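You operate a simulated robot arm through the tools that you are given. There is no shell and no other tool. Be economical: measure what you need, move in short steps, check, and stop when the job is done.

You run a simulated robot arm. Do the job below in one go: nothing can be reset, and whatever is moved stays where it is left.

## Task
Switch the iron off, unplug its base and lift the iron on to the iron shelf.
Fine: dial to OFF; off before unplugging; plug on the cabinet; the iron goes up last and ends cool.
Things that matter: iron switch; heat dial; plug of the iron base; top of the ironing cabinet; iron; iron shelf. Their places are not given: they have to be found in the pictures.

It is judged by the outcome, as a careful person would: the job done as asked, and still so three seconds after it is handed in. It fails if anything else is knocked over, pushed out of place, dropped, spilled or broken.

## Robot
A 6-joint arm with a two-finger parallel gripper, fixed in place. Base frame: the origin is at the foot of the arm, x ahead of it, y to its left, z up. Readings come in m, rad, newtons and seconds.
With the tool pointing down near the work surface it reaches from about 0.12 to 0.66 m from the base axis. Its first joint turns from -2.897 to 2.897 rad. Payload 3.91 kg.
Tool frame: the origin (TCP) lies between the finger pads and is the grasp point; the fingertips stand 0.03 m ahead of it; z points along the fingers, y is the line along which they close. The gripper opens to 0.11 m. The fingers are 0.02 m wide and 0.01 m thick; the gripper's body (0.048 by 0.112 m) begins 0.055 m behind the TCP.
Orientation is that of the tool frame in the base frame, as [roll, pitch, yaw] about the fixed x, y, z axes, in that order (R = Rz(yaw) Ry(pitch) Rx(roll)). With the fingers straight down and closing along the base's y, the tool's x points along the base's -x, its y along +y and its z along -z.

## Interface
- The arm moves only by the tool arm_command. Its argument "moves" is one flat list of numbers, 7 for each row, row after row: the shift along the base's x, y, z in m, then the turn, a rotation vector about the base's x, y, z in rad, then the finger opening in m, from 0 to 0.11. In form: [tx, ty, tz, wx, wy, wz, hand, tx, ty, tz, wx, wy, wz, hand, ...]. A call has 1 to 10 rows; each row shifts and turns the commanded pose from where the row before left it. Each row takes 0.2 s and may step no farther than 0.05 m and 0.15 rad from the row before; otherwise, or with a gripper value out of range, the whole call is refused. Where a pose cannot be reached the arm comes as near as it can. A force on the tool above 40 N (or 10 N above the force at the start of the call, whichever is more), or a blocked arm, ends the call early, and 0.2 s more pass. Each finger travels about 0.045 m/s and halts on what it meets, pressing with about 31 N; the grip force reading is that of the motor and also rises with nothing between the fingers. The clock runs only during rows and for 0.2 s after the last one: add rows that do not move to give the fingers time. The reply holds the time, the measured pose of the TCP, the force on the tool along the base axes, the opening and the grip force, in the units named above and with some noise.
- Cameras (640 x 400 px; columns grow to the right, rows downward): "scene" is fixed at [0.2218, 0.499, 1.3944]; the picture's right is [-0.84, -0.54, 0.00], its down [-0.19, 0.30, -0.93] and it looks along [0.50, -0.79, -0.36] (base axes); focal length 214 px, centre (320, 200). "wrist" rides on the gripper at [-0.036, 0, -0.057] in the tool frame; the picture's right is [0.00, -1.00, 0.00], its down [0.97, 0.00, -0.24] and it looks along [0.24, 0.00, 0.97] (tool axes); focal length 218 px, centre (320, 200).
- snapshot(camera): a new picture of that camera. It takes no simulated time.
- lift_body(by): slides the trunk up (or, below 0, down) by that many m; the arm rides with it, the base frame stays. It gives what a move gives, with no picture.
- locate(camera, pixels): for up to 12 pixels [column, row] of the newest picture of that camera ("zoom" is the newest enlarged one), the place [x, y, z] in the base frame of the surface seen there, good to about 0.002 m. It takes no simulated time.
- enlarge(camera, box): a new picture of the part [left, top, right, bottom] of that camera's present view, enlarged. It takes no simulated time.
- close_job(): hands the job in; it is judged then, once.

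Work in short steps. Measure before you move; look again where a grasp or a placing could have gone wrong, and mend it. You have 80 turns and 46 pictures in all, those below and enlarged ones among them. Open the gripper and draw the arm clear of the work before you hand the job in, unless the task says otherwise; then end with one line.

The tools are called after "Emit:" by a JSON object that holds its "method" and its "body". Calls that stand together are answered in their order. arm_command: Moves the arm, as the interface text tells. Its arguments: {"type":"object","properties":{"moves":{"type":"array","items":{"type":"number"}}},"required":["moves"]} The other tools are called the same way: lift_body (by) slides the trunk up or down; snapshot (camera) takes a picture; locate (camera, pixels) gives the place of the surface under pixels of a picture; enlarge (camera, box) takes an enlarged picture of a part of a camera's view; close_job () hands the job in.

At the start:

```text
time_s: 0.0
tcp_pos: [0.3209, 0.0567, 1.4073]
ee_rot: [3.142, 0.0, -3.14]
force: [0.4, 0.4, -0.2]
gripper_width: 0.1101
grip_force: 0.2
trunk travel left (down, up): [-0.575, 0.015]
```

scene: 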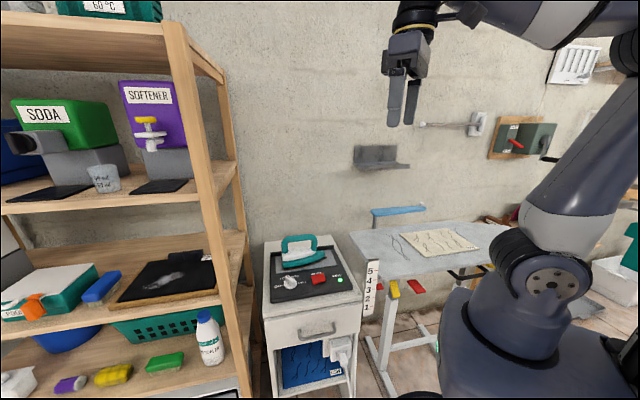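
wrist: 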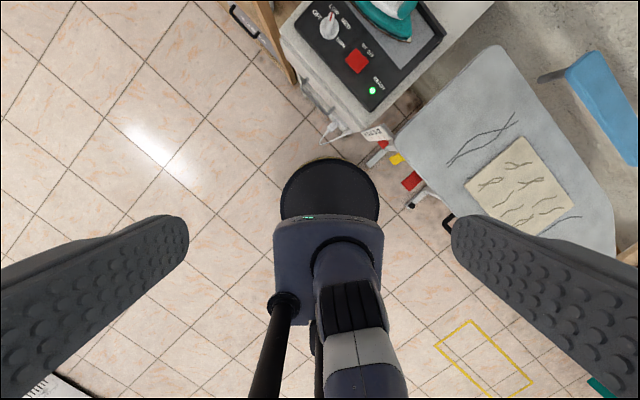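

The scene shows the cabinet with the iron, dial, and red switch around (305,275), and a plug near (340,350). I enlarge that area for details.

Emit:
{"method": "enlarge", "body": {"camera": "scene", "box": [250, 220, 370, 295]}}

Emit:
{"method": "enlarge", "body": {"camera": "scene", "box": [260, 310, 388, 390]}}

Emit:
{"method": "enlarge", "body": {"camera": "wrist", "box": [270, 0, 462, 120]}}

Emit:
{"method": "locate", "body": {"camera": "scene", "pixels": [[291, 283], [317, 279], [300, 240], [300, 262], [340, 348], [375, 165], [400, 167], [375, 150], [340, 280], [268, 250], [335, 340], [357, 163]]}}

```text
5.33 times, centred on (310, 258) of scene
```

zoom: 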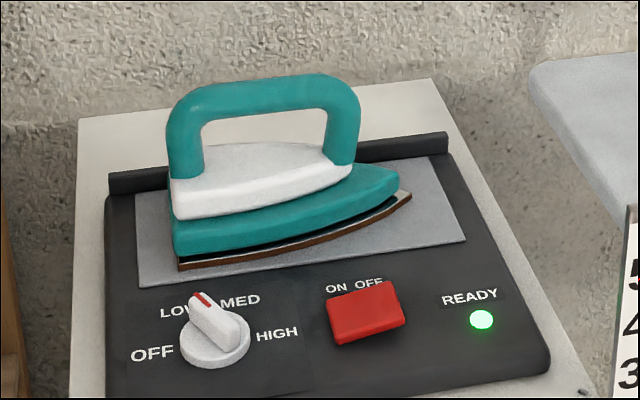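

```text
5.00 times, centred on (324, 350) of scene
```

zoom: 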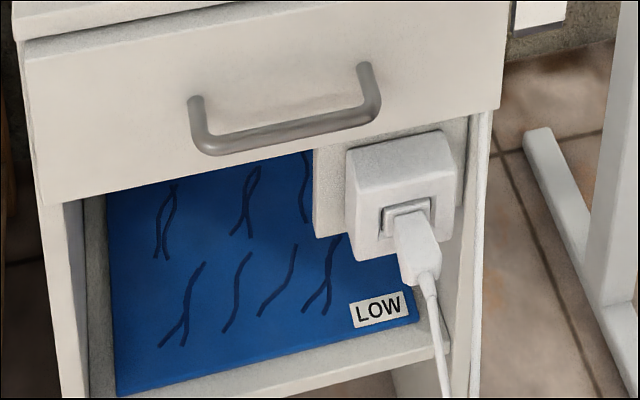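

```text
3.33 times, centred on (366, 60) of wrist
```

zoom: 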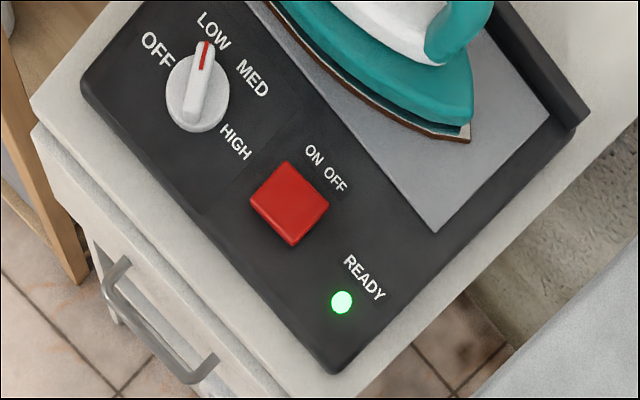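

```text
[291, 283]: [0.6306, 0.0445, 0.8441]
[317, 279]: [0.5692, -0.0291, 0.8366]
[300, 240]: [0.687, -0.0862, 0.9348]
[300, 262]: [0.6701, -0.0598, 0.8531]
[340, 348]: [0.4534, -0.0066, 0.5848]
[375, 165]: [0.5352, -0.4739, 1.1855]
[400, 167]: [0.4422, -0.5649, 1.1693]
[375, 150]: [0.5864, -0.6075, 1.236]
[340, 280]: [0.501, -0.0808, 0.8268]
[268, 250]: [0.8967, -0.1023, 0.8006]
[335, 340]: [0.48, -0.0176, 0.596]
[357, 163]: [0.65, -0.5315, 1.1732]
```

The dial points to LOW and the rocker has ON on its left and OFF on its right. I measure finer points on the panel with an enlarged picture.

Emit:
{"method": "enlarge", "body": {"camera": "scene", "box": [250, 220, 370, 295]}}

Emit:
{"method": "locate", "body": {"camera": "zoom", "pixels": [[204, 300], [234, 338], [190, 350], [345, 292], [390, 285], [345, 335], [398, 318], [482, 320], [185, 110], [340, 90], [125, 385], [540, 365]]}}

Emit:
{"method": "locate", "body": {"camera": "zoom", "pixels": [[270, 87], [185, 165], [345, 150], [180, 265], [408, 195], [430, 82], [82, 122], [260, 170], [110, 185], [445, 140], [590, 390], [175, 215]]}}

```text
5.33 times, centred on (310, 258) of scene
```

zoom: 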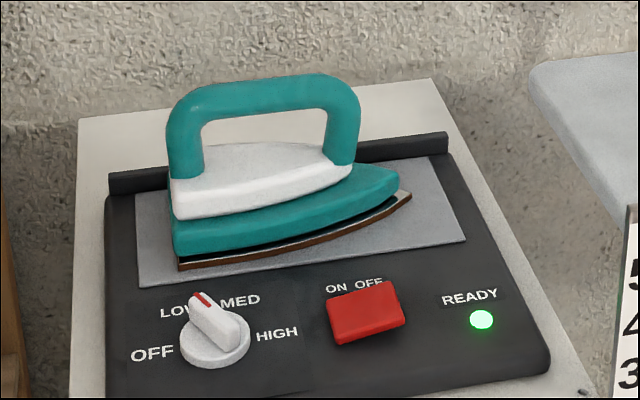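

```text
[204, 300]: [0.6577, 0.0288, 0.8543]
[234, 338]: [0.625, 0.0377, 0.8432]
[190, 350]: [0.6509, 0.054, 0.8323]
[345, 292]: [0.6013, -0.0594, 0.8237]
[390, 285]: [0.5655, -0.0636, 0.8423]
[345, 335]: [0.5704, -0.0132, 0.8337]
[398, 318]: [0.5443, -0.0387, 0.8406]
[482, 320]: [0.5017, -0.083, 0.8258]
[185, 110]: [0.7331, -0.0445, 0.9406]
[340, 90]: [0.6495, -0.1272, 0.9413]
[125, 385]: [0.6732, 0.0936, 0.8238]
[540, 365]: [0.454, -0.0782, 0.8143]
```

```text
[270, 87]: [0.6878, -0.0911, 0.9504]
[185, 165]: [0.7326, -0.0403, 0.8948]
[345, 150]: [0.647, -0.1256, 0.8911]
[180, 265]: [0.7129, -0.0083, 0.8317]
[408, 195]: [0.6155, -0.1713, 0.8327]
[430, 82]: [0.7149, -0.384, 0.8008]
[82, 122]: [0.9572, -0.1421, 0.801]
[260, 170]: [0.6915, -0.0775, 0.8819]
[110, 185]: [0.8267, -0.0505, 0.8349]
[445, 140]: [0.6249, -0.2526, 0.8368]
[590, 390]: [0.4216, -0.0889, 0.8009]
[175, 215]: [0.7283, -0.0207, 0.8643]
```

The cabinet's right is about (-0.71,-0.71) and its back about (0.71,-0.71); top is z 0.801, panel 0.824. Now I measure the plug and the shelf.

Emit:
{"method": "enlarge", "body": {"camera": "scene", "box": [316, 328, 364, 358]}}

Emit:
{"method": "locate", "body": {"camera": "scene", "pixels": [[340, 340], [347, 338], [343, 354], [347, 354], [345, 360], [347, 366], [334, 332], [325, 352], [349, 385], [318, 330], [355, 300], [265, 310]]}}

Emit:
{"method": "enlarge", "body": {"camera": "scene", "box": [340, 130, 436, 190]}}

Emit:
{"method": "locate", "body": {"camera": "zoom", "pixels": [[100, 220], [120, 260], [250, 260], [440, 215], [440, 245], [280, 200], [370, 210], [240, 220], [180, 230], [110, 110], [350, 235], [200, 130]]}}

```text
13.33 times, centred on (340, 343) of scene
```

zoom: 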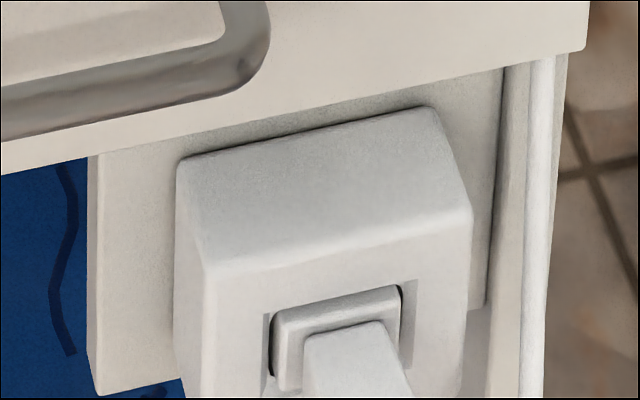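

```text
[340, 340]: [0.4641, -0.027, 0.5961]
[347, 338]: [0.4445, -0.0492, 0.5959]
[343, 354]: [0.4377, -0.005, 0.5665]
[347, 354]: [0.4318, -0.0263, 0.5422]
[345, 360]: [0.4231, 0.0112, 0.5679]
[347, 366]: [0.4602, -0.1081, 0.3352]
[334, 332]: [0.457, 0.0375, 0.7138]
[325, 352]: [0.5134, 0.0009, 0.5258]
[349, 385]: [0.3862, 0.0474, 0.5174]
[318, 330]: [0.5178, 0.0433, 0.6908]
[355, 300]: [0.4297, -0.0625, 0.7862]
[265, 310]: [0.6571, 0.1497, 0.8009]
```

```text
6.67 times, centred on (388, 160) of scene
```

zoom: 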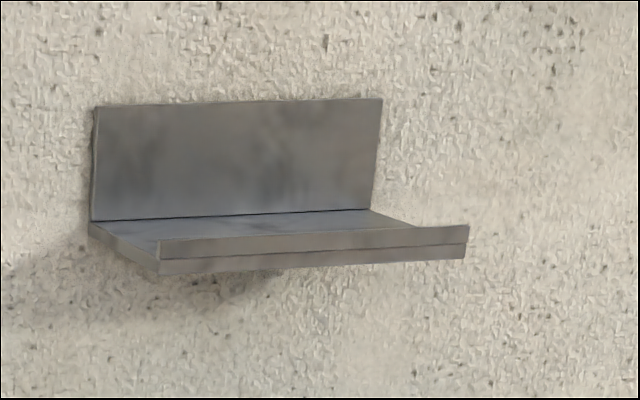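

```text
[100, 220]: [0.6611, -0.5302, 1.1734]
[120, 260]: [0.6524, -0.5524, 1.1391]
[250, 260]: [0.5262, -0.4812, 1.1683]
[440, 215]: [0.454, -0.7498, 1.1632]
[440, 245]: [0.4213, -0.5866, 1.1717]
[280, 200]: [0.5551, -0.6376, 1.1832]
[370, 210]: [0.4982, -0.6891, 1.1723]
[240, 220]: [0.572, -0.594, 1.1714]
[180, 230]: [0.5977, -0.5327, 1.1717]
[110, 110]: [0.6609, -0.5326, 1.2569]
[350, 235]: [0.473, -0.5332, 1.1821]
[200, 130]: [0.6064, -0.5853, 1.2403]
```

Shelf floor is z≈1.172 and the plug hangs at about (0.43,0.01,0.57). The rocker's right (OFF) side stands up, so it is ON. I lower the trunk and bring the closed gripper over the panel.

Emit:
{"method": "lift_body", "body": {"by": -0.3}}

Emit:
{"method": "arm_command", "body": {"moves": [0.045, -0.015, 0, 0, 0, 0, 0, 0.045, -0.015, 0, 0, 0, 0, 0, 0.045, -0.015, 0, 0, 0, 0, 0, 0.045, -0.015, 0, 0, 0, 0, 0, 0.045, -0.015, 0, 0, 0, 0, 0, 0.0127, -0.0284, 0, 0, 0, 0, 0, 0, 0, 0, 0, 0, 0, 0]}}

Emit:
{"method": "snapshot", "body": {"camera": "wrist"}}

```text
time_s: 3.0
tcp_pos: [0.3202, 0.0569, 1.1067]
ee_rot: [3.141, 0.001, 3.141]
force: [-0.2, -0.4, -0.1]
gripper_width: 0.1104
grip_force: 0.2
trunk travel left (down, up): [-0.275, 0.315]
```

```text
time_s: 4.6
tcp_pos: [0.5436, -0.0432, 1.0716]
ee_rot: [-3.141, 0.006, -3.141]
force: [0.7, 0.6, -0.6]
gripper_width: 0.0
grip_force: 30.7
out of reach, approached as far as the arm can: row 3, 4, 5, 6
trunk travel left (down, up): [-0.275, 0.315]
```

```text
37 pictures are left
```

wrist: 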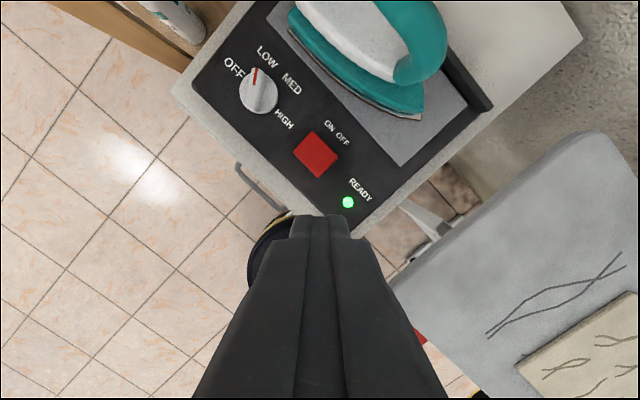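

At this height the reach is limited (z sagged to 1.07). I measure switch and dial from this nearer view before descending.

Emit:
{"method": "enlarge", "body": {"camera": "wrist", "box": [216, 40, 376, 140]}}

Emit:
{"method": "locate", "body": {"camera": "wrist", "pixels": [[320, 134], [337, 153], [318, 176], [295, 150], [316, 154], [327, 163], [305, 143], [255, 70], [259, 85], [260, 92], [263, 108], [277, 98]]}}

```text
4.00 times, centred on (296, 90) of wrist
```

zoom: 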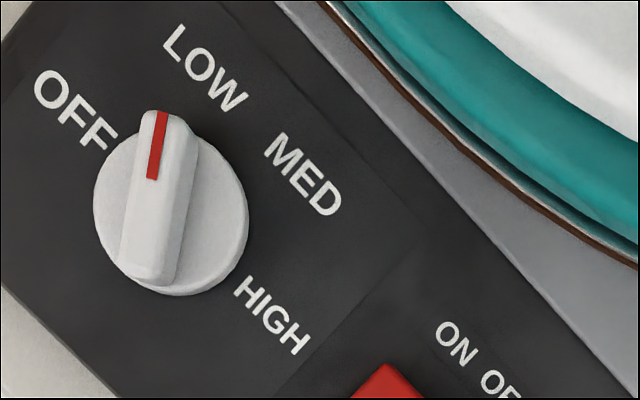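

```text
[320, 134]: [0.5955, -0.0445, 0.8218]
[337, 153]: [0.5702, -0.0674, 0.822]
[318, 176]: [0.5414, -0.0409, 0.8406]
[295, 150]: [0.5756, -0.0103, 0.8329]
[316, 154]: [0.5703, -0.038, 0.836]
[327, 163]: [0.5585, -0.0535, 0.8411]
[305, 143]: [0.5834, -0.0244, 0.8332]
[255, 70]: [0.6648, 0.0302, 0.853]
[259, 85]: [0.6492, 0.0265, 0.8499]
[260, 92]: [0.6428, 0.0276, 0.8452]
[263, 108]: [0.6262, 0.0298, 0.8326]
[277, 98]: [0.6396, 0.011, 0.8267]
```

The rocker's OFF half is around (0.557,-0.05,0.841). I pin down the dial ridge in the zoom.

Emit:
{"method": "locate", "body": {"camera": "zoom", "pixels": [[158, 118], [145, 262], [138, 190], [180, 190], [160, 190], [98, 205], [246, 205], [215, 190], [175, 290], [85, 125], [215, 85], [190, 140]]}}

Emit:
{"method": "arm_command", "body": {"moves": [0, 0, -0.04, 0, 0, 0, 0, 0, 0, -0.04, 0, 0, 0, 0, 0, 0, -0.03, 0, 0, 0, 0, 0, 0, 0, 0, 0, 0, 0]}}

```text
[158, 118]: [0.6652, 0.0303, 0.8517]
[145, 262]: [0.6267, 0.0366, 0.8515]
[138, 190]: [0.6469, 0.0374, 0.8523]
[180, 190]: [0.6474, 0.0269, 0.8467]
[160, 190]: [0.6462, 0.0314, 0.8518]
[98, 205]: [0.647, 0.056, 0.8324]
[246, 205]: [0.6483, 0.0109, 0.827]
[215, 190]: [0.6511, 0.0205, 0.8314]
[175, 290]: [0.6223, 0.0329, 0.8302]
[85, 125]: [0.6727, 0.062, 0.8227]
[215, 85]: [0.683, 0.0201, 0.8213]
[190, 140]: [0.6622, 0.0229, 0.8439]
```

```text
time_s: 5.6
tcp_pos: [0.5429, -0.0459, 0.9624]
ee_rot: [3.141, 0.002, -3.142]
force: [0.8, 0.2, 0.1]
gripper_width: 0.0001
grip_force: 31.2
trunk travel left (down, up): [-0.275, 0.315]
```

Now over (0.543,-0.046,0.962). I shift to the OFF half at (0.556,-0.051) and descend to just above it.

Emit:
{"method": "arm_command", "body": {"moves": [0.013, -0.005, -0.03, 0, 0, 0, 0, 0, 0, -0.03, 0, 0, 0, 0, 0, 0, -0.015, 0, 0, 0, 0, 0, 0, 0, 0, 0, 0, 0]}}

Emit:
{"method": "snapshot", "body": {"camera": "wrist"}}

```text
time_s: 6.6
tcp_pos: [0.5558, -0.0509, 0.8872]
ee_rot: [3.141, -0.001, -3.14]
force: [0.5, 0.3, 0.5]
gripper_width: 0.0
grip_force: 31.2
trunk travel left (down, up): [-0.275, 0.315]
```

```text
35 pictures are left
```

wrist: 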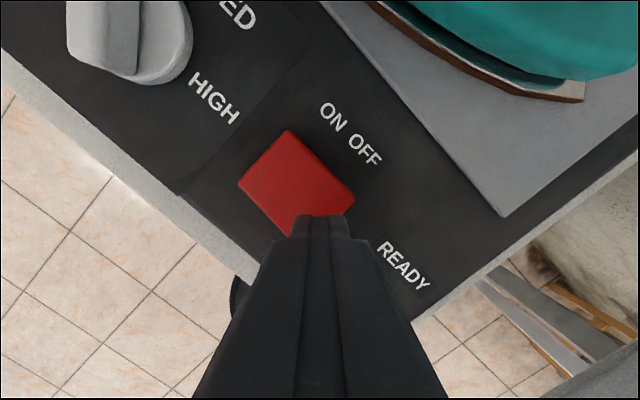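

The tip is over the right half of the rocker (320,215). I press down in small steps and come back up.

Emit:
{"method": "arm_command", "body": {"moves": [0, 0, -0.01, 0, 0, 0, 0, 0, 0, -0.006, 0, 0, 0, 0, 0, 0, -0.005, 0, 0, 0, 0, 0, 0, 0, -0.004, 0, 0, 0, 0, 0, 0, -0.003, 0, 0, 0, 0]}}

Emit:
{"method": "arm_command", "body": {"moves": [0, 0, 0.03, 0, 0, 0, 0, 0, 0, 0.04, 0, 0, 0, 0, -0.02, 0.01, 0.02, 0, 0, 0, 0]}}

Emit:
{"method": "snapshot", "body": {"camera": "wrist"}}

```text
refused: moves must hold 7 numbers for each row
```

```text
time_s: 7.4
tcp_pos: [0.5367, -0.0414, 0.9764]
ee_rot: [3.141, 0.002, 3.141]
force: [0.0, -0.8, 0.7]
gripper_width: 0.0
grip_force: 31.1
trunk travel left (down, up): [-0.275, 0.315]
```

```text
34 pictures are left
```

wrist: 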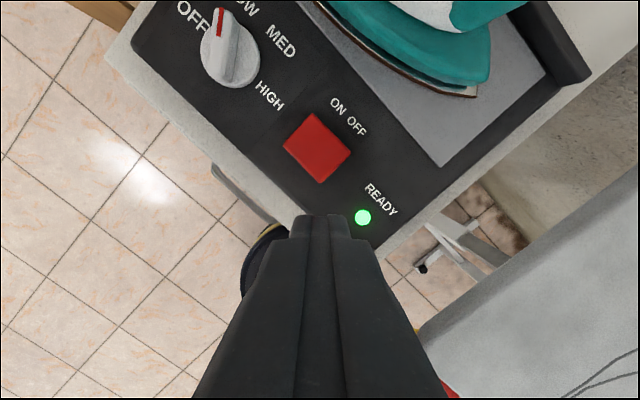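

The press was refused for a malformed row, and only the retreat ran, to (0.537,-0.041,0.976). I go back over the OFF half and press.

Emit:
{"method": "arm_command", "body": {"moves": [0.02, -0.0095, -0.04, 0, 0, 0, 0, 0, 0, -0.04, 0, 0, 0, 0, 0, 0, -0.015, 0, 0, 0, 0, 0, 0, -0.006, 0, 0, 0, 0, 0, 0, -0.006, 0, 0, 0, 0, 0, 0, -0.005, 0, 0, 0, 0, 0, 0, -0.004, 0, 0, 0, 0]}}

```text
time_s: 9.0
tcp_pos: [0.5544, -0.0535, 0.8655]
ee_rot: [-3.14, 0.008, 3.142]
force: [-12.6, -5.0, 31.5]
gripper_width: 0.0001
grip_force: 31.2
trunk travel left (down, up): [-0.275, 0.315]
```

The tip met the rocker with about 31 N. I back off upward and look.

Emit:
{"method": "arm_command", "body": {"moves": [0, 0, 0.03, 0, 0, 0, 0, 0, 0, 0.04, 0, 0, 0, 0, -0.02, 0.01, 0.03, 0, 0, 0, 0]}}

Emit:
{"method": "enlarge", "body": {"camera": "wrist", "box": [200, 40, 456, 200]}}

```text
time_s: 9.8
tcp_pos: [0.5366, -0.0384, 0.96]
ee_rot: [-3.142, 0.0, -3.139]
force: [0.7, -0.9, -0.1]
gripper_width: 0.0
grip_force: 31.0
trunk travel left (down, up): [-0.275, 0.315]
```

```text
2.50 times, centred on (328, 120) of wrist
```

zoom: 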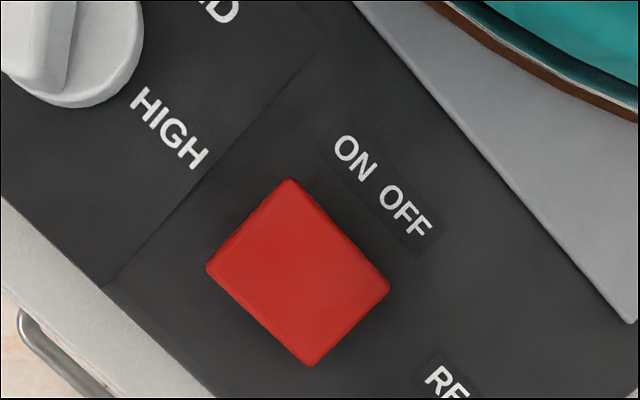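

I check the rocker's tilt by height on both halves, and look at the lamp.

Emit:
{"method": "locate", "body": {"camera": "zoom", "pixels": [[240, 240], [285, 210], [265, 280], [300, 270], [345, 260], [320, 330], [360, 295]]}}

Emit:
{"method": "snapshot", "body": {"camera": "wrist"}}

```text
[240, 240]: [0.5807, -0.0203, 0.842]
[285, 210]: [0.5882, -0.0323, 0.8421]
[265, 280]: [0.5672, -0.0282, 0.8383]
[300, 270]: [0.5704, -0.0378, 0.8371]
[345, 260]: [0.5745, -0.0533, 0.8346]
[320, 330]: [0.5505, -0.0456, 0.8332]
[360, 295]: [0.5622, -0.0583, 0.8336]
```

```text
32 pictures are left
```

wrist: 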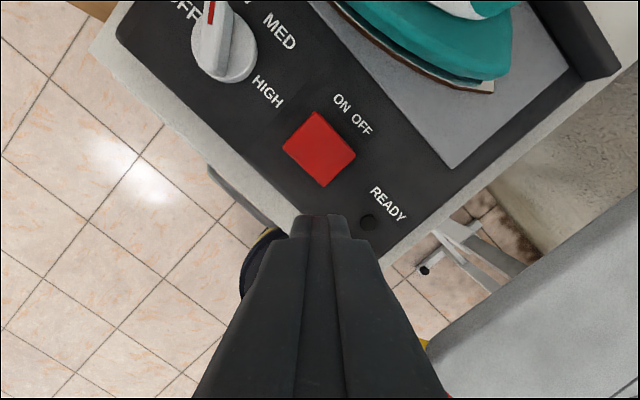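

The OFF half is down and the lamp at (367,222) is dark. Next the dial: I raise the trunk 0.12 m for reach, then go above the dial centre (0.645,0.033) turned -0.16 rad, with the fingers part open.

Emit:
{"method": "lift_body", "body": {"by": 0.12}}

Emit:
{"method": "arm_command", "body": {"moves": [0.03, 0.02, -0.03, 0, 0, -0.08, 0.045, 0.03, 0.02, -0.03, 0, 0, -0.08, 0.045, 0.03, 0.02, -0.03, 0, 0, 0, 0.045, 0.018, 0.0115, -0.03, 0, 0, 0, 0.045, 0, 0, -0.03, 0, 0, 0, 0.045, 0, 0, 0, 0, 0, 0, 0.045]}}

Emit:
{"method": "snapshot", "body": {"camera": "wrist"}}

```text
time_s: 11.3
tcp_pos: [0.536, -0.0396, 1.081]
ee_rot: [3.142, 0.002, 3.141]
force: [0.2, -0.2, -0.4]
gripper_width: 0.0001
grip_force: 30.7
trunk travel left (down, up): [-0.395, 0.195]
```

```text
time_s: 12.7
tcp_pos: [0.6463, 0.0321, 0.9294]
ee_rot: [3.141, 0.002, 2.982]
force: [-0.1, -0.5, -0.3]
gripper_width: 0.0451
grip_force: 0.0
trunk travel left (down, up): [-0.395, 0.195]
```

```text
31 pictures are left
```

wrist: 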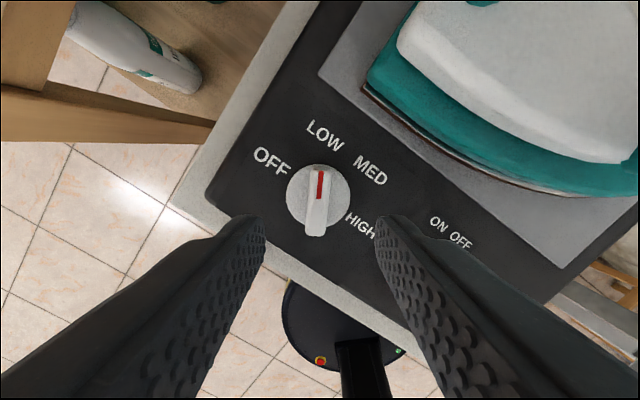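

The ridge sits vertical between the fingers at (318,200). I descend to z 0.869 and close on the ridge.

Emit:
{"method": "arm_command", "body": {"moves": [0, 0, -0.03, 0, 0, 0, 0.045, 0, 0, -0.02, 0, 0, 0, 0.045, 0, 0, -0.01, 0, 0, 0, 0.045, 0, 0, 0, 0, 0, 0, 0, 0, 0, 0, 0, 0, 0, 0, 0, 0, 0, 0, 0, 0, 0]}}

Emit:
{"method": "snapshot", "body": {"camera": "wrist"}}

```text
time_s: 14.1
tcp_pos: [0.6449, 0.0347, 0.8708]
ee_rot: [3.141, 0.001, 2.981]
force: [-1.2, 8.1, -1.7]
gripper_width: 0.0138
grip_force: 40.6
trunk travel left (down, up): [-0.395, 0.195]
```

```text
30 pictures are left
```

wrist: 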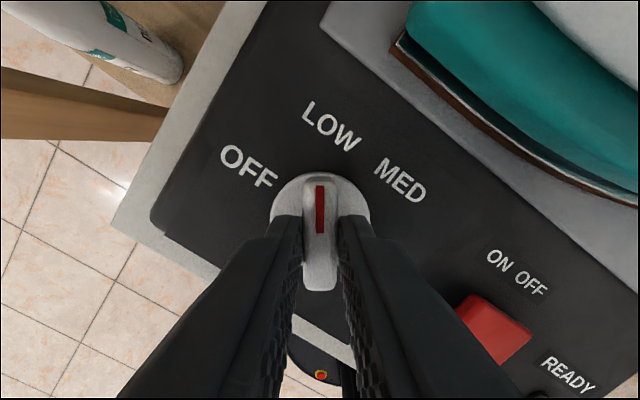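

The ridge is held at 0.0138 m. I turn counter-clockwise (positive z) about 1.0 rad towards OFF.

Emit:
{"method": "arm_command", "body": {"moves": [0, 0, 0, 0, 0, 0.14, 0, 0, 0, 0, 0, 0, 0.14, 0, 0, 0, 0, 0, 0, 0.14, 0, 0, 0, 0, 0, 0, 0.14, 0, 0, 0, 0, 0, 0, 0.14, 0, 0, 0, 0, 0, 0, 0.14, 0, 0, 0, 0, 0, 0, 0.14, 0, 0, 0, 0, 0, 0, 0, 0]}}

Emit:
{"method": "snapshot", "body": {"camera": "wrist"}}

```text
time_s: 15.9
tcp_pos: [0.6446, 0.0336, 0.8706]
ee_rot: [3.14, 0.004, -2.321]
force: [5.5, 12.2, 6.0]
gripper_width: 0.014
grip_force: 44.8
trunk travel left (down, up): [-0.395, 0.195]
```

```text
29 pictures are left
```

wrist: 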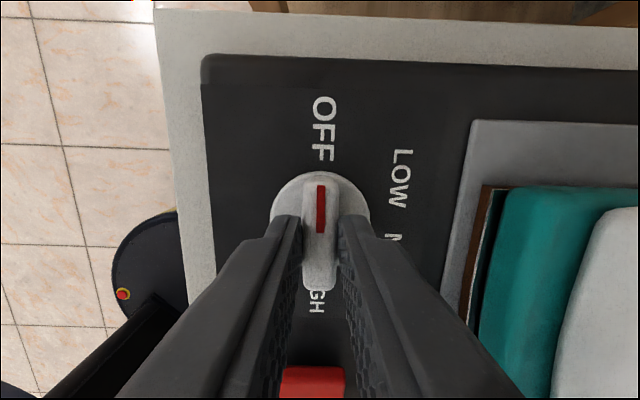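

The pointer (320,190) now lines up with OFF. I release, rise, and check.

Emit:
{"method": "arm_command", "body": {"moves": [0, 0, 0, 0, 0, 0, 0.05, 0, 0, 0, 0, 0, 0, 0.05, 0, 0, 0, 0, 0, 0, 0.05, 0, 0, 0.03, 0, 0, 0, 0.05, 0, 0, 0.04, 0, 0, 0, 0.05, -0.02, -0.02, 0.04, 0, 0, 0, 0.05]}}

Emit:
{"method": "snapshot", "body": {"camera": "wrist"}}

```text
time_s: 17.3
tcp_pos: [0.6237, 0.0121, 0.9808]
ee_rot: [3.141, 0.002, -2.321]
force: [-0.6, 0.4, -0.8]
gripper_width: 0.05
grip_force: 0.1
trunk travel left (down, up): [-0.395, 0.195]
```

```text
28 pictures are left
```

wrist: 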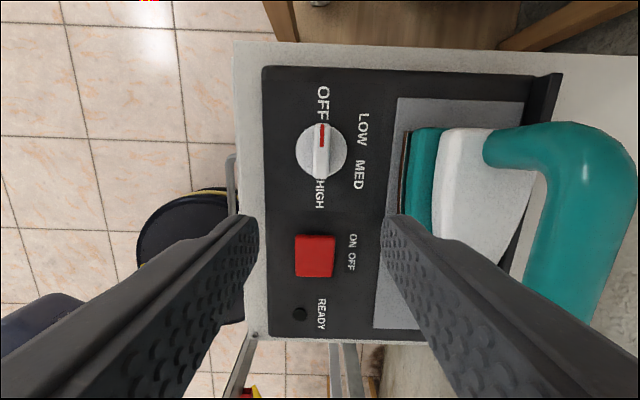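

Dial is at OFF, lamp dark. Now I retreat from the cabinet while turning the wrist -1.6 rad, to prepare a level approach to the plug along the cabinet's depth.

Emit:
{"method": "arm_command", "body": {"moves": [-0.038, 0.0124, 0.02, 0, 0, -0.145, 0.05, -0.042, 0.0168, 0.01, 0, 0, -0.145, 0.05, -0.042, 0.0168, 0, 0, 0, -0.145, 0.05, -0.042, 0.0168, 0, 0, 0, -0.145, 0.05, -0.042, 0.0168, 0, 0, 0, -0.145, 0.05, -0.042, 0.0168, 0, 0, 0, -0.145, 0.05, -0.042, 0.0168, 0, 0, 0, -0.145, 0.05, -0.042, 0.0168, 0, 0, 0, -0.145, 0.05, 0, 0, 0, 0, 0, -0.145, 0.05, 0, 0, 0, 0, 0, -0.145, 0.05]}}

Emit:
{"method": "arm_command", "body": {"moves": [0, 0, 0, 0, 0, -0.145, 0.05, 0, 0, 0, -0.103, -0.103, 0, 0.05, 0, 0, 0, -0.103, -0.103, 0, 0.05, 0, 0, 0, -0.103, -0.103, 0, 0.05, 0, 0, 0, -0.103, -0.103, 0, 0.05, 0, 0, 0, -0.103, -0.103, 0, 0.05, 0, 0, 0, -0.103, -0.103, 0, 0.05]}}

```text
time_s: 19.5
tcp_pos: [0.2911, 0.1404, 1.0083]
ee_rot: [-3.141, 0.002, 2.51]
force: [0.5, 0.2, 0.4]
gripper_width: 0.0503
grip_force: 0.0
trunk travel left (down, up): [-0.395, 0.195]
```

```text
time_s: 21.1
tcp_pos: [0.292, 0.1416, 1.0107]
ee_rot: [-3.132, 0.877, 2.372]
force: [-0.2, -1.2, 0.1]
gripper_width: 0.05
grip_force: 0.0
trunk travel left (down, up): [-0.395, 0.195]
```

Tilt is at 0.877 rad and the position is unchanged. I finish the tilt to level and lower the trunk by 0.36.

Emit:
{"method": "arm_command", "body": {"moves": [0, 0, 0, -0.1, -0.1, 0, 0.05, 0, 0, 0, -0.1, -0.1, 0, 0.05, 0, 0, 0, -0.1, -0.1, 0, 0.05, 0, 0, 0, -0.1, -0.1, 0, 0.05, 0, 0, 0, -0.08, -0.08, 0, 0.05]}}

Emit:
{"method": "lift_body", "body": {"by": -0.36}}

Emit:
{"method": "snapshot", "body": {"camera": "wrist"}}

Emit:
{"method": "snapshot", "body": {"camera": "scene"}}

```text
time_s: 22.3
tcp_pos: [0.2931, 0.1409, 1.0112]
ee_rot: [-2.595, 1.553, 2.905]
force: [-0.2, -0.2, -1.0]
gripper_width: 0.0498
grip_force: 0.0
trunk travel left (down, up): [-0.395, 0.195]
```

```text
time_s: 25.8
tcp_pos: [0.2926, 0.1419, 0.6504]
ee_rot: [-2.593, 1.551, 2.906]
force: [0.2, 1.1, -0.7]
gripper_width: 0.0501
grip_force: 0.1
trunk travel left (down, up): [-0.035, 0.555]
```

```text
27 pictures are left
```

wrist: 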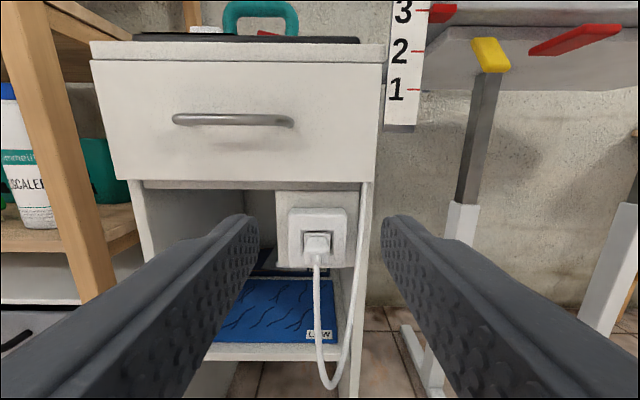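

```text
26 pictures are left
```

scene: 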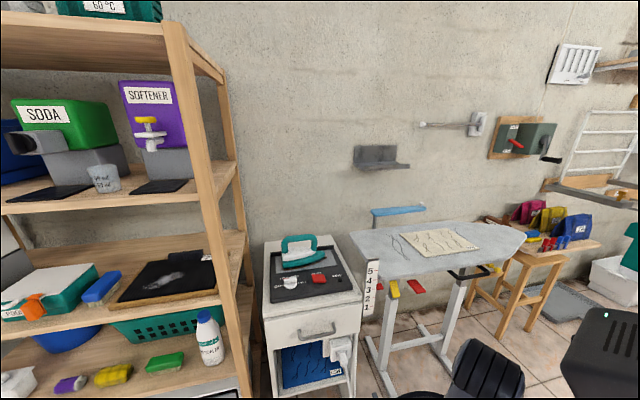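

Nice frontal view: the plug is at (317,243) with the cord running down and up the right side of the cabinet. I enlarge and measure it.

Emit:
{"method": "enlarge", "body": {"camera": "wrist", "box": [269, 187, 365, 287]}}

Emit:
{"method": "locate", "body": {"camera": "wrist", "pixels": [[317, 236], [317, 245], [317, 251], [308, 245], [326, 245], [295, 225], [340, 225], [318, 270], [320, 180], [288, 122], [317, 320], [328, 382]]}}

```text
4.00 times, centred on (317, 237) of wrist
```

zoom: 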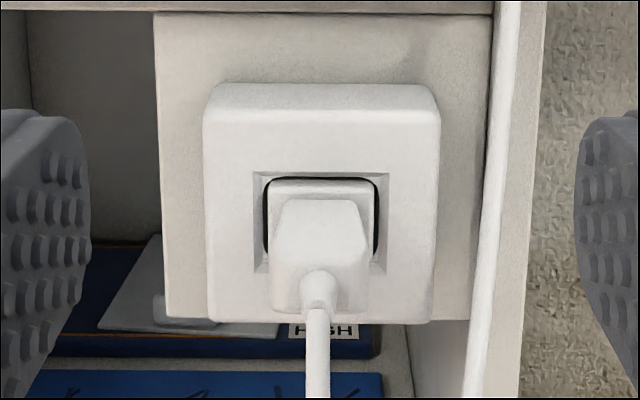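

```text
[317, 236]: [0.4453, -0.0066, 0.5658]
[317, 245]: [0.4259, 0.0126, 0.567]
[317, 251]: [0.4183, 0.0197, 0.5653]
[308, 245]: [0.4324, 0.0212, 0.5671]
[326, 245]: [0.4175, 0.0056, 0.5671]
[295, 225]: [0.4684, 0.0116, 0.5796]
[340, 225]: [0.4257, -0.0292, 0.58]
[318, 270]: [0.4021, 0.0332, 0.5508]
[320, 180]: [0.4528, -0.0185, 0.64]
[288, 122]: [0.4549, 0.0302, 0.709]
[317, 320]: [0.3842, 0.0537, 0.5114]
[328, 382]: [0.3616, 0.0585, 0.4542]
```

I measure the plug body's extents in the zoom: end face, sides and bottom.

Emit:
{"method": "locate", "body": {"camera": "zoom", "pixels": [[318, 200], [318, 230], [320, 255], [295, 265], [345, 265], [290, 300], [350, 300], [275, 300], [365, 300], [320, 190], [318, 290], [280, 250]]}}

```text
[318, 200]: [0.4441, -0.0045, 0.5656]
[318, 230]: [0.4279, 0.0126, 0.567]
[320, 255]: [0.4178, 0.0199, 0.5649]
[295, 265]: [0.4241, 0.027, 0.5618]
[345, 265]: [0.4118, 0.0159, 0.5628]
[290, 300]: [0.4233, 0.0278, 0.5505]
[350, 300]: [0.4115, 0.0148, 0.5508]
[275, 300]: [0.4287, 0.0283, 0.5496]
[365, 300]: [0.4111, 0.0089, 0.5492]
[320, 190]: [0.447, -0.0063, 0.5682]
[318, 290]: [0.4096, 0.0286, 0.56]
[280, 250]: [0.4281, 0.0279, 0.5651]
```

Plug body: centre u=-0.3095, z≈0.556, end face v≈0.281. I lower to z 0.556 and come forward, stopping 5 cm short, to check.

Emit:
{"method": "arm_command", "body": {"moves": [0, 0, -0.047, 0, 0, 0, 0.06, 0, 0, -0.0474, 0, 0, 0, 0.06, 0.031, -0.0301, 0, 0, 0, 0, 0.06, 0.031, -0.0301, 0, 0, 0, 0, 0.06, 0.031, -0.0301, 0, 0, 0, 0, 0.06, 0, 0, 0, 0, 0, 0, 0.06]}}

Emit:
{"method": "snapshot", "body": {"camera": "wrist"}}

```text
time_s: 27.2
tcp_pos: [0.3861, 0.0479, 0.5563]
ee_rot: [-2.59, 1.55, 2.908]
force: [-0.1, -0.2, -1.1]
gripper_width: 0.0598
grip_force: 0.1
trunk travel left (down, up): [-0.035, 0.555]
```

```text
24 pictures are left
```

wrist: 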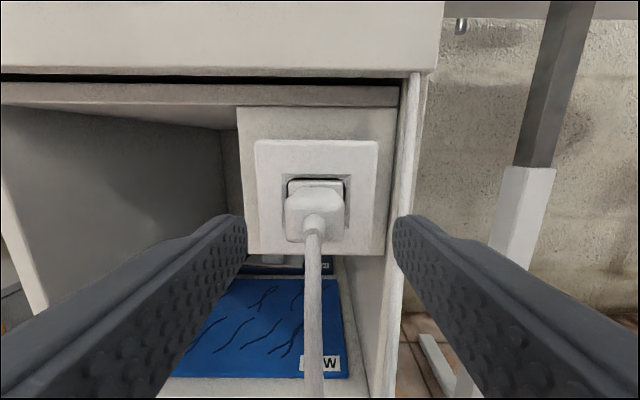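

The plug (315,215) lies centred between the fingers. I narrow to 0.045, advance the last 5 cm and close.

Emit:
{"method": "arm_command", "body": {"moves": [0.0117, -0.0105, 0, 0, 0, 0, 0.045, 0.0117, -0.0105, 0, 0, 0, 0, 0.045, 0.0117, -0.0105, 0, 0, 0, 0, 0.045, 0, 0, 0, 0, 0, 0, 0, 0, 0, 0, 0, 0, 0, 0, 0, 0, 0, 0, 0, 0, 0]}}

Emit:
{"method": "snapshot", "body": {"camera": "wrist"}}

```text
time_s: 28.6
tcp_pos: [0.4212, 0.0175, 0.5578]
ee_rot: [-2.603, 1.552, 2.895]
force: [-5.7, -4.7, 1.5]
gripper_width: 0.0291
grip_force: 31.5
trunk travel left (down, up): [-0.035, 0.555]
```

```text
23 pictures are left
```

wrist: 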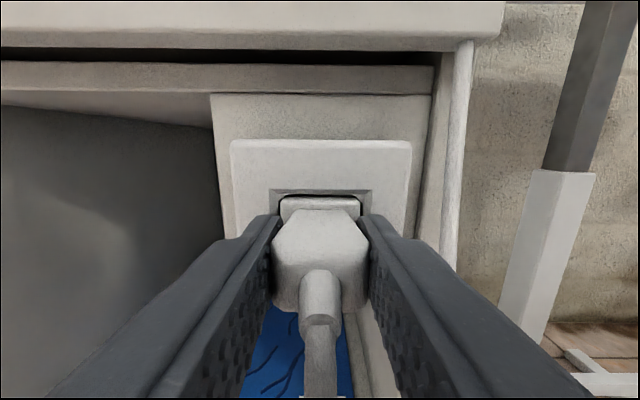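

The plug is held at 0.029 m. I pull it straight out along (-0.71,+0.71).

Emit:
{"method": "arm_command", "body": {"moves": [-0.007, 0.007, 0, 0, 0, 0, 0, -0.007, 0.007, 0, 0, 0, 0, 0, -0.01, 0.01, 0, 0, 0, 0, 0, -0.014, 0.014, 0, 0, 0, 0, 0, -0.02, 0.02, 0, 0, 0, 0, 0]}}

Emit:
{"method": "snapshot", "body": {"camera": "wrist"}}

```text
time_s: 29.8
tcp_pos: [0.3607, 0.0777, 0.5563]
ee_rot: [-2.615, 1.549, 2.885]
force: [0.4, -0.1, -0.4]
gripper_width: 0.0288
grip_force: 30.7
trunk travel left (down, up): [-0.035, 0.555]
```

```text
22 pictures are left
```

wrist: 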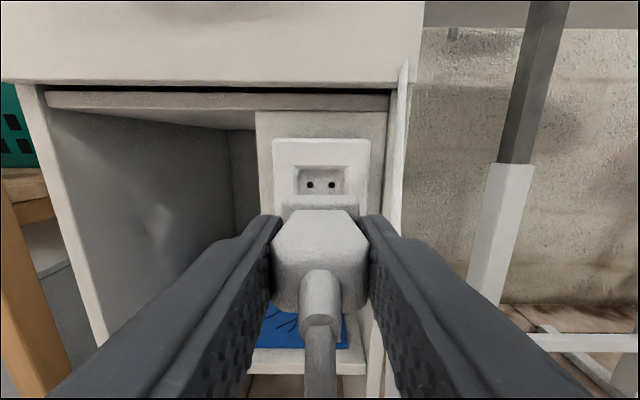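

The plug is out (socket holes visible at 310-330,185). I raise the trunk in two stages, watching the force for cord pull.

Emit:
{"method": "lift_body", "body": {"by": 0.25}}

Emit:
{"method": "lift_body", "body": {"by": 0.2}}

Emit:
{"method": "snapshot", "body": {"camera": "wrist"}}

Emit:
{"method": "snapshot", "body": {"camera": "scene"}}

```text
time_s: 32.4
tcp_pos: [0.3633, 0.0769, 0.8063]
ee_rot: [-2.595, 1.552, 2.904]
force: [-0.6, 0.4, -0.6]
gripper_width: 0.029
grip_force: 31.1
trunk travel left (down, up): [-0.285, 0.305]
```

```text
time_s: 34.5
tcp_pos: [0.3625, 0.078, 1.0044]
ee_rot: [-2.595, 1.55, 2.906]
force: [0.2, -0.3, -0.2]
gripper_width: 0.0289
grip_force: 30.6
trunk travel left (down, up): [-0.485, 0.105]
```

```text
21 pictures are left
```

wrist: 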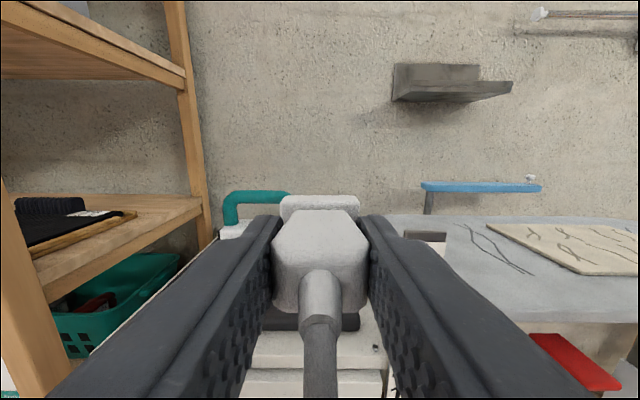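

```text
20 pictures are left
```

scene: 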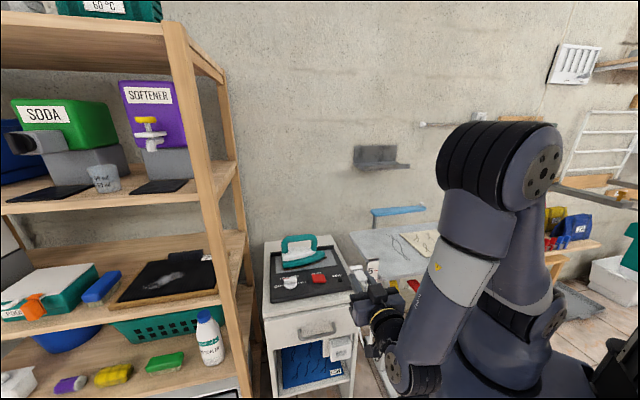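

No cord pull. Before crossing over I measure the neighbouring ironing board, the metal plate and back strip.

Emit:
{"method": "locate", "body": {"camera": "wrist", "pixels": [[420, 225], [480, 260], [425, 190], [428, 205], [425, 236], [400, 260], [450, 340]]}}

Emit:
{"method": "locate", "body": {"camera": "scene", "pixels": [[336, 250], [325, 237], [333, 245], [322, 240], [300, 237], [354, 233], [372, 212], [335, 268], [350, 281]]}}

```text
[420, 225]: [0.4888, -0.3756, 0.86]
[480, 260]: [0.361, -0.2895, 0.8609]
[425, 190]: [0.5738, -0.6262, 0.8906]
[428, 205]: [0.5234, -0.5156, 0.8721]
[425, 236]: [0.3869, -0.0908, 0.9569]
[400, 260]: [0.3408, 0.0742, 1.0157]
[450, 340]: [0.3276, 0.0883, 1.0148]
```

```text
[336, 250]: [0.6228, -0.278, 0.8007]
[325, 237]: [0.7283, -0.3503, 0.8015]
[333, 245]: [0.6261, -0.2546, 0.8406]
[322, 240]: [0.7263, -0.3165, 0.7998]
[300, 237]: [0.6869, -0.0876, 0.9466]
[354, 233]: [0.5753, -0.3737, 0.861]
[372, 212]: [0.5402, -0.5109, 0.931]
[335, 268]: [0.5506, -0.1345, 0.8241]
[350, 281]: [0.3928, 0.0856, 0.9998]
```

The board edge (u≈-0.14, z 0.861) and the ruler top at (0.387,-0.091,0.957) must be avoided. I rise a little, tilt the tool down 45°, then start over the cabinet's right side.

Emit:
{"method": "arm_command", "body": {"moves": [0, 0, 0.04, 0.1, 0.1, 0, 0, 0, 0, 0.04, 0.1, 0.1, 0, 0, 0, 0, 0, 0.1, 0.1, 0, 0, 0, 0, 0, 0.1, 0.1, 0, 0, 0, 0, 0, 0.1, 0.1, 0, 0, 0, 0, 0, 0.045, 0.045, 0, 0]}}

Emit:
{"method": "arm_command", "body": {"moves": [0.03, -0.035, 0, 0, 0, 0, 0, 0.03, -0.035, 0, 0, 0, 0, 0, 0.03, -0.035, 0, 0, 0, 0, 0, 0.03, -0.035, 0, 0, 0, 0, 0, 0.03, -0.035, 0, 0, 0, 0, 0, 0.03, -0.035, -0.01, 0, 0, 0, 0, 0.03, -0.035, -0.015, 0, 0, 0, 0, 0.03, -0.035, -0.015, 0, 0, 0, 0, 0, 0, 0, 0, 0, 0, 0]}}

```text
time_s: 36.0
tcp_pos: [0.3612, 0.0773, 1.0849]
ee_rot: [-3.132, 0.783, 2.372]
force: [0.2, 0.3, -0.1]
gripper_width: 0.0287
grip_force: 30.8
trunk travel left (down, up): [-0.485, 0.105]
```

```text
time_s: 38.0
tcp_pos: [0.6033, -0.2015, 1.0447]
ee_rot: [-3.131, 0.784, 2.37]
force: [-0.3, 0.0, -1.2]
gripper_width: 0.0287
grip_force: 30.7
trunk travel left (down, up): [-0.485, 0.105]
```

Still in full reach at (0.603,-0.202,1.045). I carry on to (0.684,-0.305) and descend to about 0.93, then look.

Emit:
{"method": "arm_command", "body": {"moves": [0.027, -0.0345, -0.02, 0, 0, 0, 0, 0.027, -0.0345, -0.02, 0, 0, 0, 0, 0.027, -0.0345, -0.02, 0, 0, 0, 0, 0, 0, -0.03, 0, 0, 0, 0, 0, 0, -0.03, 0, 0, 0, 0, 0, 0, 0, 0, 0, 0, 0]}}

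Emit:
{"method": "snapshot", "body": {"camera": "wrist"}}

Emit:
{"method": "snapshot", "body": {"camera": "scene"}}

```text
time_s: 39.4
tcp_pos: [0.6852, -0.3055, 0.9255]
ee_rot: [-3.131, 0.784, 2.369]
force: [-0.3, 0.0, -0.3]
gripper_width: 0.0291
grip_force: 31.2
trunk travel left (down, up): [-0.485, 0.105]
```

```text
19 pictures are left
```

wrist: 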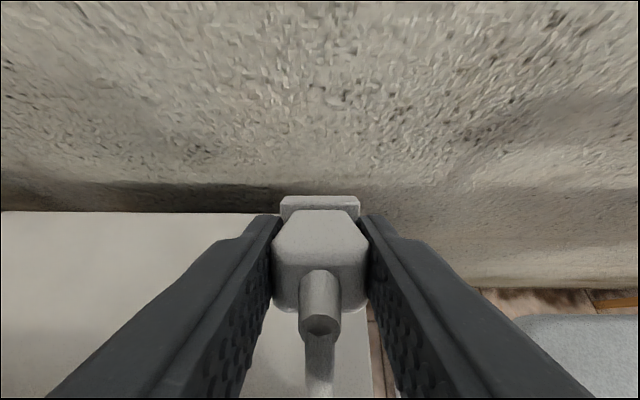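

```text
18 pictures are left
```

scene: 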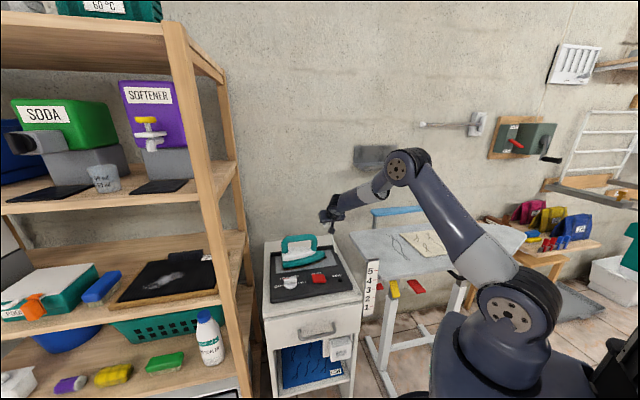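

The plug hangs over the rear right of the white top, whose right edge is at about (370,350). I shift 2 cm inward and descend toward contact (expected near TCP z≈0.84).

Emit:
{"method": "arm_command", "body": {"moves": [0.0105, 0.0175, -0.02, 0, 0, 0, 0, 0, 0, -0.03, 0, 0, 0, 0, 0, 0, -0.015, 0, 0, 0, 0, 0, 0, -0.008, 0, 0, 0, 0, 0, 0, -0.006, 0, 0, 0, 0, 0, 0, -0.006, 0, 0, 0, 0, 0, 0, 0, 0, 0, 0, 0]}}

```text
time_s: 41.0
tcp_pos: [0.6943, -0.2885, 0.8447]
ee_rot: [-3.134, 0.79, 2.369]
force: [-0.3, 0.0, 20.1]
gripper_width: 0.029
grip_force: 30.7
trunk travel left (down, up): [-0.485, 0.105]
```

Contact at 20 N, TCP z 0.845. I flatten the tilt by about 0.2 rad keeping light contact.

Emit:
{"method": "arm_command", "body": {"moves": [0, 0, -0.001, -0.05, -0.05, 0, 0, 0, 0, -0.002, -0.05, -0.05, 0, 0, 0, 0, -0.002, -0.045, -0.045, 0, 0, 0, 0, 0, 0, 0, 0, 0]}}

Emit:
{"method": "snapshot", "body": {"camera": "wrist"}}

Emit:
{"method": "enlarge", "body": {"camera": "scene", "box": [270, 200, 390, 275]}}

```text
time_s: 41.4
tcp_pos: [0.6957, -0.2896, 0.848]
ee_rot: [3.136, 0.865, 2.358]
force: [2.9, -1.8, 17.2]
gripper_width: 0.0288
grip_force: 31.3
trunk travel left (down, up): [-0.485, 0.105]
stopped in row 2: the force on the tool passed its limit (the readings are from after the stop); the commanded pose is now the measured one
```

```text
17 pictures are left
```

wrist: 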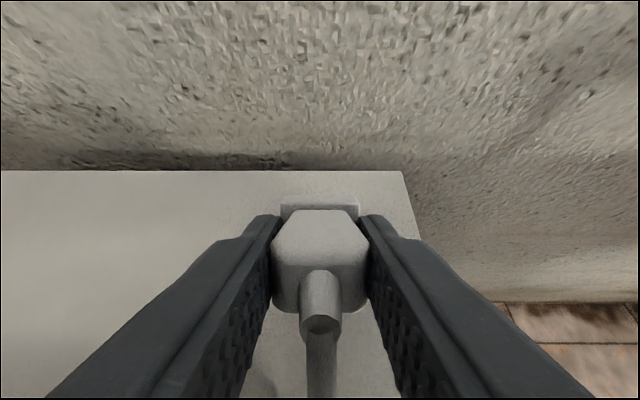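

```text
5.33 times, centred on (330, 238) of scene
```

zoom: 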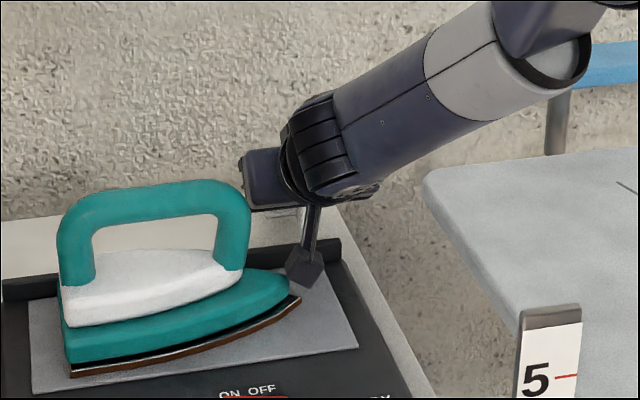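

The plug is near the back at zoom (290,215), but a dark wedge at zoom (303,270) hangs close to the iron tip. I check where it is.

Emit:
{"method": "locate", "body": {"camera": "zoom", "pixels": [[303, 268], [310, 235], [315, 215], [290, 215], [285, 285], [340, 180], [262, 180], [300, 222]]}}

```text
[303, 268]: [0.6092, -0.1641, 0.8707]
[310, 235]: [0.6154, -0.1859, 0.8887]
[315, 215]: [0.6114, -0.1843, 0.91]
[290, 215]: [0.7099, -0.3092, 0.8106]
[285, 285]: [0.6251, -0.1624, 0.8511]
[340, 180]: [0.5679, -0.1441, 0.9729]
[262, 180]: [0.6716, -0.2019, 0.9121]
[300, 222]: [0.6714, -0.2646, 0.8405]
```

It is some attachment under the wrist close to the iron's tip. I enlarge tightly there to see if it touches.

Emit:
{"method": "enlarge", "body": {"camera": "scene", "box": [308, 232, 340, 252]}}

```text
16.00 times, centred on (324, 242) of scene
```

zoom: 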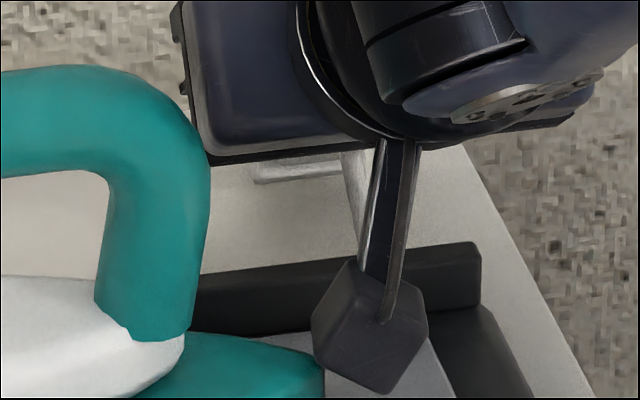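

The attachment's block hangs just beside the iron tip without touching it, so I won't flatten further. The plug already touches the top, so I open the fingers here.

Emit:
{"method": "arm_command", "body": {"moves": [0, 0, 0, 0, 0, 0, 0.035, 0, 0, 0, 0, 0, 0, 0.045, 0, 0, 0, 0, 0, 0, 0.05, 0, 0, 0, 0, 0, 0, 0.05]}}

Emit:
{"method": "snapshot", "body": {"camera": "wrist"}}

```text
time_s: 42.4
tcp_pos: [0.6954, -0.2909, 0.8463]
ee_rot: [3.139, 0.863, 2.36]
force: [3.5, -8.1, 28.7]
gripper_width: 0.0499
grip_force: 0.0
trunk travel left (down, up): [-0.485, 0.105]
```

```text
14 pictures are left
```

wrist: 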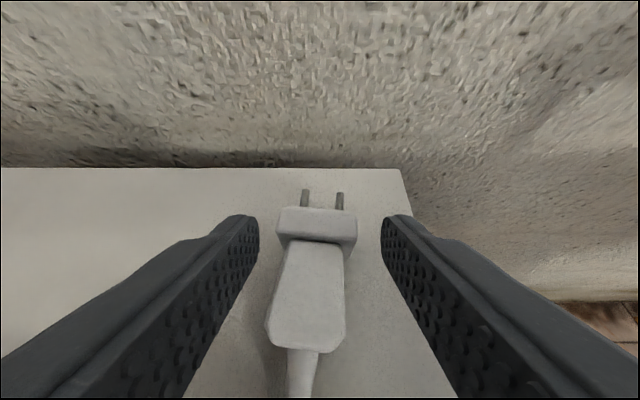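

The plug lies flat on the white top, but there is still 29 N on the tool, so some part of the gripper is bearing on the base. I lift straight up.

Emit:
{"method": "arm_command", "body": {"moves": [0, 0, 0.01, 0, 0, 0, 0.05, 0, 0, 0.03, 0, 0, 0, 0.05, 0, 0, 0.04, 0, 0, 0, 0.05, 0, 0, 0.04, 0, 0, 0, 0.05, -0.02, 0.02, 0.04, 0, 0, 0, 0.05, -0.03, 0.03, 0.02, 0, 0, 0, 0.05]}}

Emit:
{"method": "snapshot", "body": {"camera": "wrist"}}

Emit:
{"method": "snapshot", "body": {"camera": "scene"}}

```text
time_s: 43.8
tcp_pos: [0.6455, -0.2378, 1.0253]
ee_rot: [-3.137, 0.858, 2.363]
force: [-0.4, 0.1, -0.5]
gripper_width: 0.0498
grip_force: 0.1
trunk travel left (down, up): [-0.485, 0.105]
```

```text
13 pictures are left
```

wrist: 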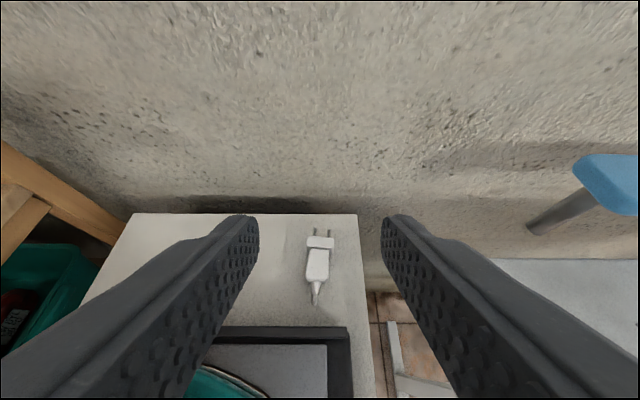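

```text
12 pictures are left
```

scene: 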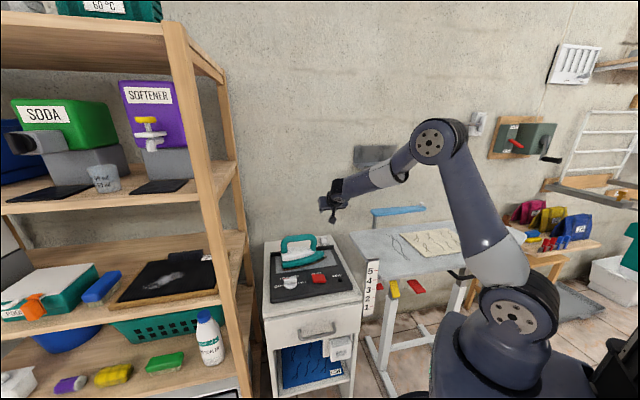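

The plug rests safely on the rear of the top. The iron's handle runs along the cabinet's width, so I roll the tool -90° about its own axis (fingers then close across the handle) while rising, and raise the trunk to test the shelf reach before grasping.

Emit:
{"method": "arm_command", "body": {"moves": [-0.01, 0.01, 0.04, -0.0763, 0.0763, 0.0937, 0.05, -0.01, 0.01, 0.04, -0.0763, 0.0763, 0.0937, 0.05, 0, 0, 0.03, -0.0763, 0.0763, 0.0937, 0.05, 0, 0, 0, -0.0763, 0.0763, 0.0937, 0.05, 0, 0, 0, -0.0763, 0.0763, 0.0937, 0.05, 0, 0, 0, -0.0763, 0.0763, 0.0937, 0.05, 0, 0, 0, -0.0763, 0.0763, 0.0937, 0.05, 0, 0, 0, -0.0763, 0.0763, 0.0937, 0.05, 0, 0, 0, -0.0763, 0.0763, 0.0937, 0.05, 0, 0, 0, -0.0763, 0.0763, 0.0937, 0.05]}}

Emit:
{"method": "lift_body", "body": {"by": 0.1}}

```text
time_s: 46.0
tcp_pos: [0.6245, -0.2192, 1.1345]
ee_rot: [-2.294, 0.105, -2.442]
force: [0.8, 0.3, -0.6]
gripper_width: 0.0499
grip_force: 0.1
trunk travel left (down, up): [-0.485, 0.105]
```

```text
time_s: 47.3
tcp_pos: [0.6259, -0.2201, 1.2348]
ee_rot: [-2.295, 0.106, -2.443]
force: [0.2, 0.1, 0.7]
gripper_width: 0.0501
grip_force: 0.1
trunk travel left (down, up): [-0.585, 0.005]
```

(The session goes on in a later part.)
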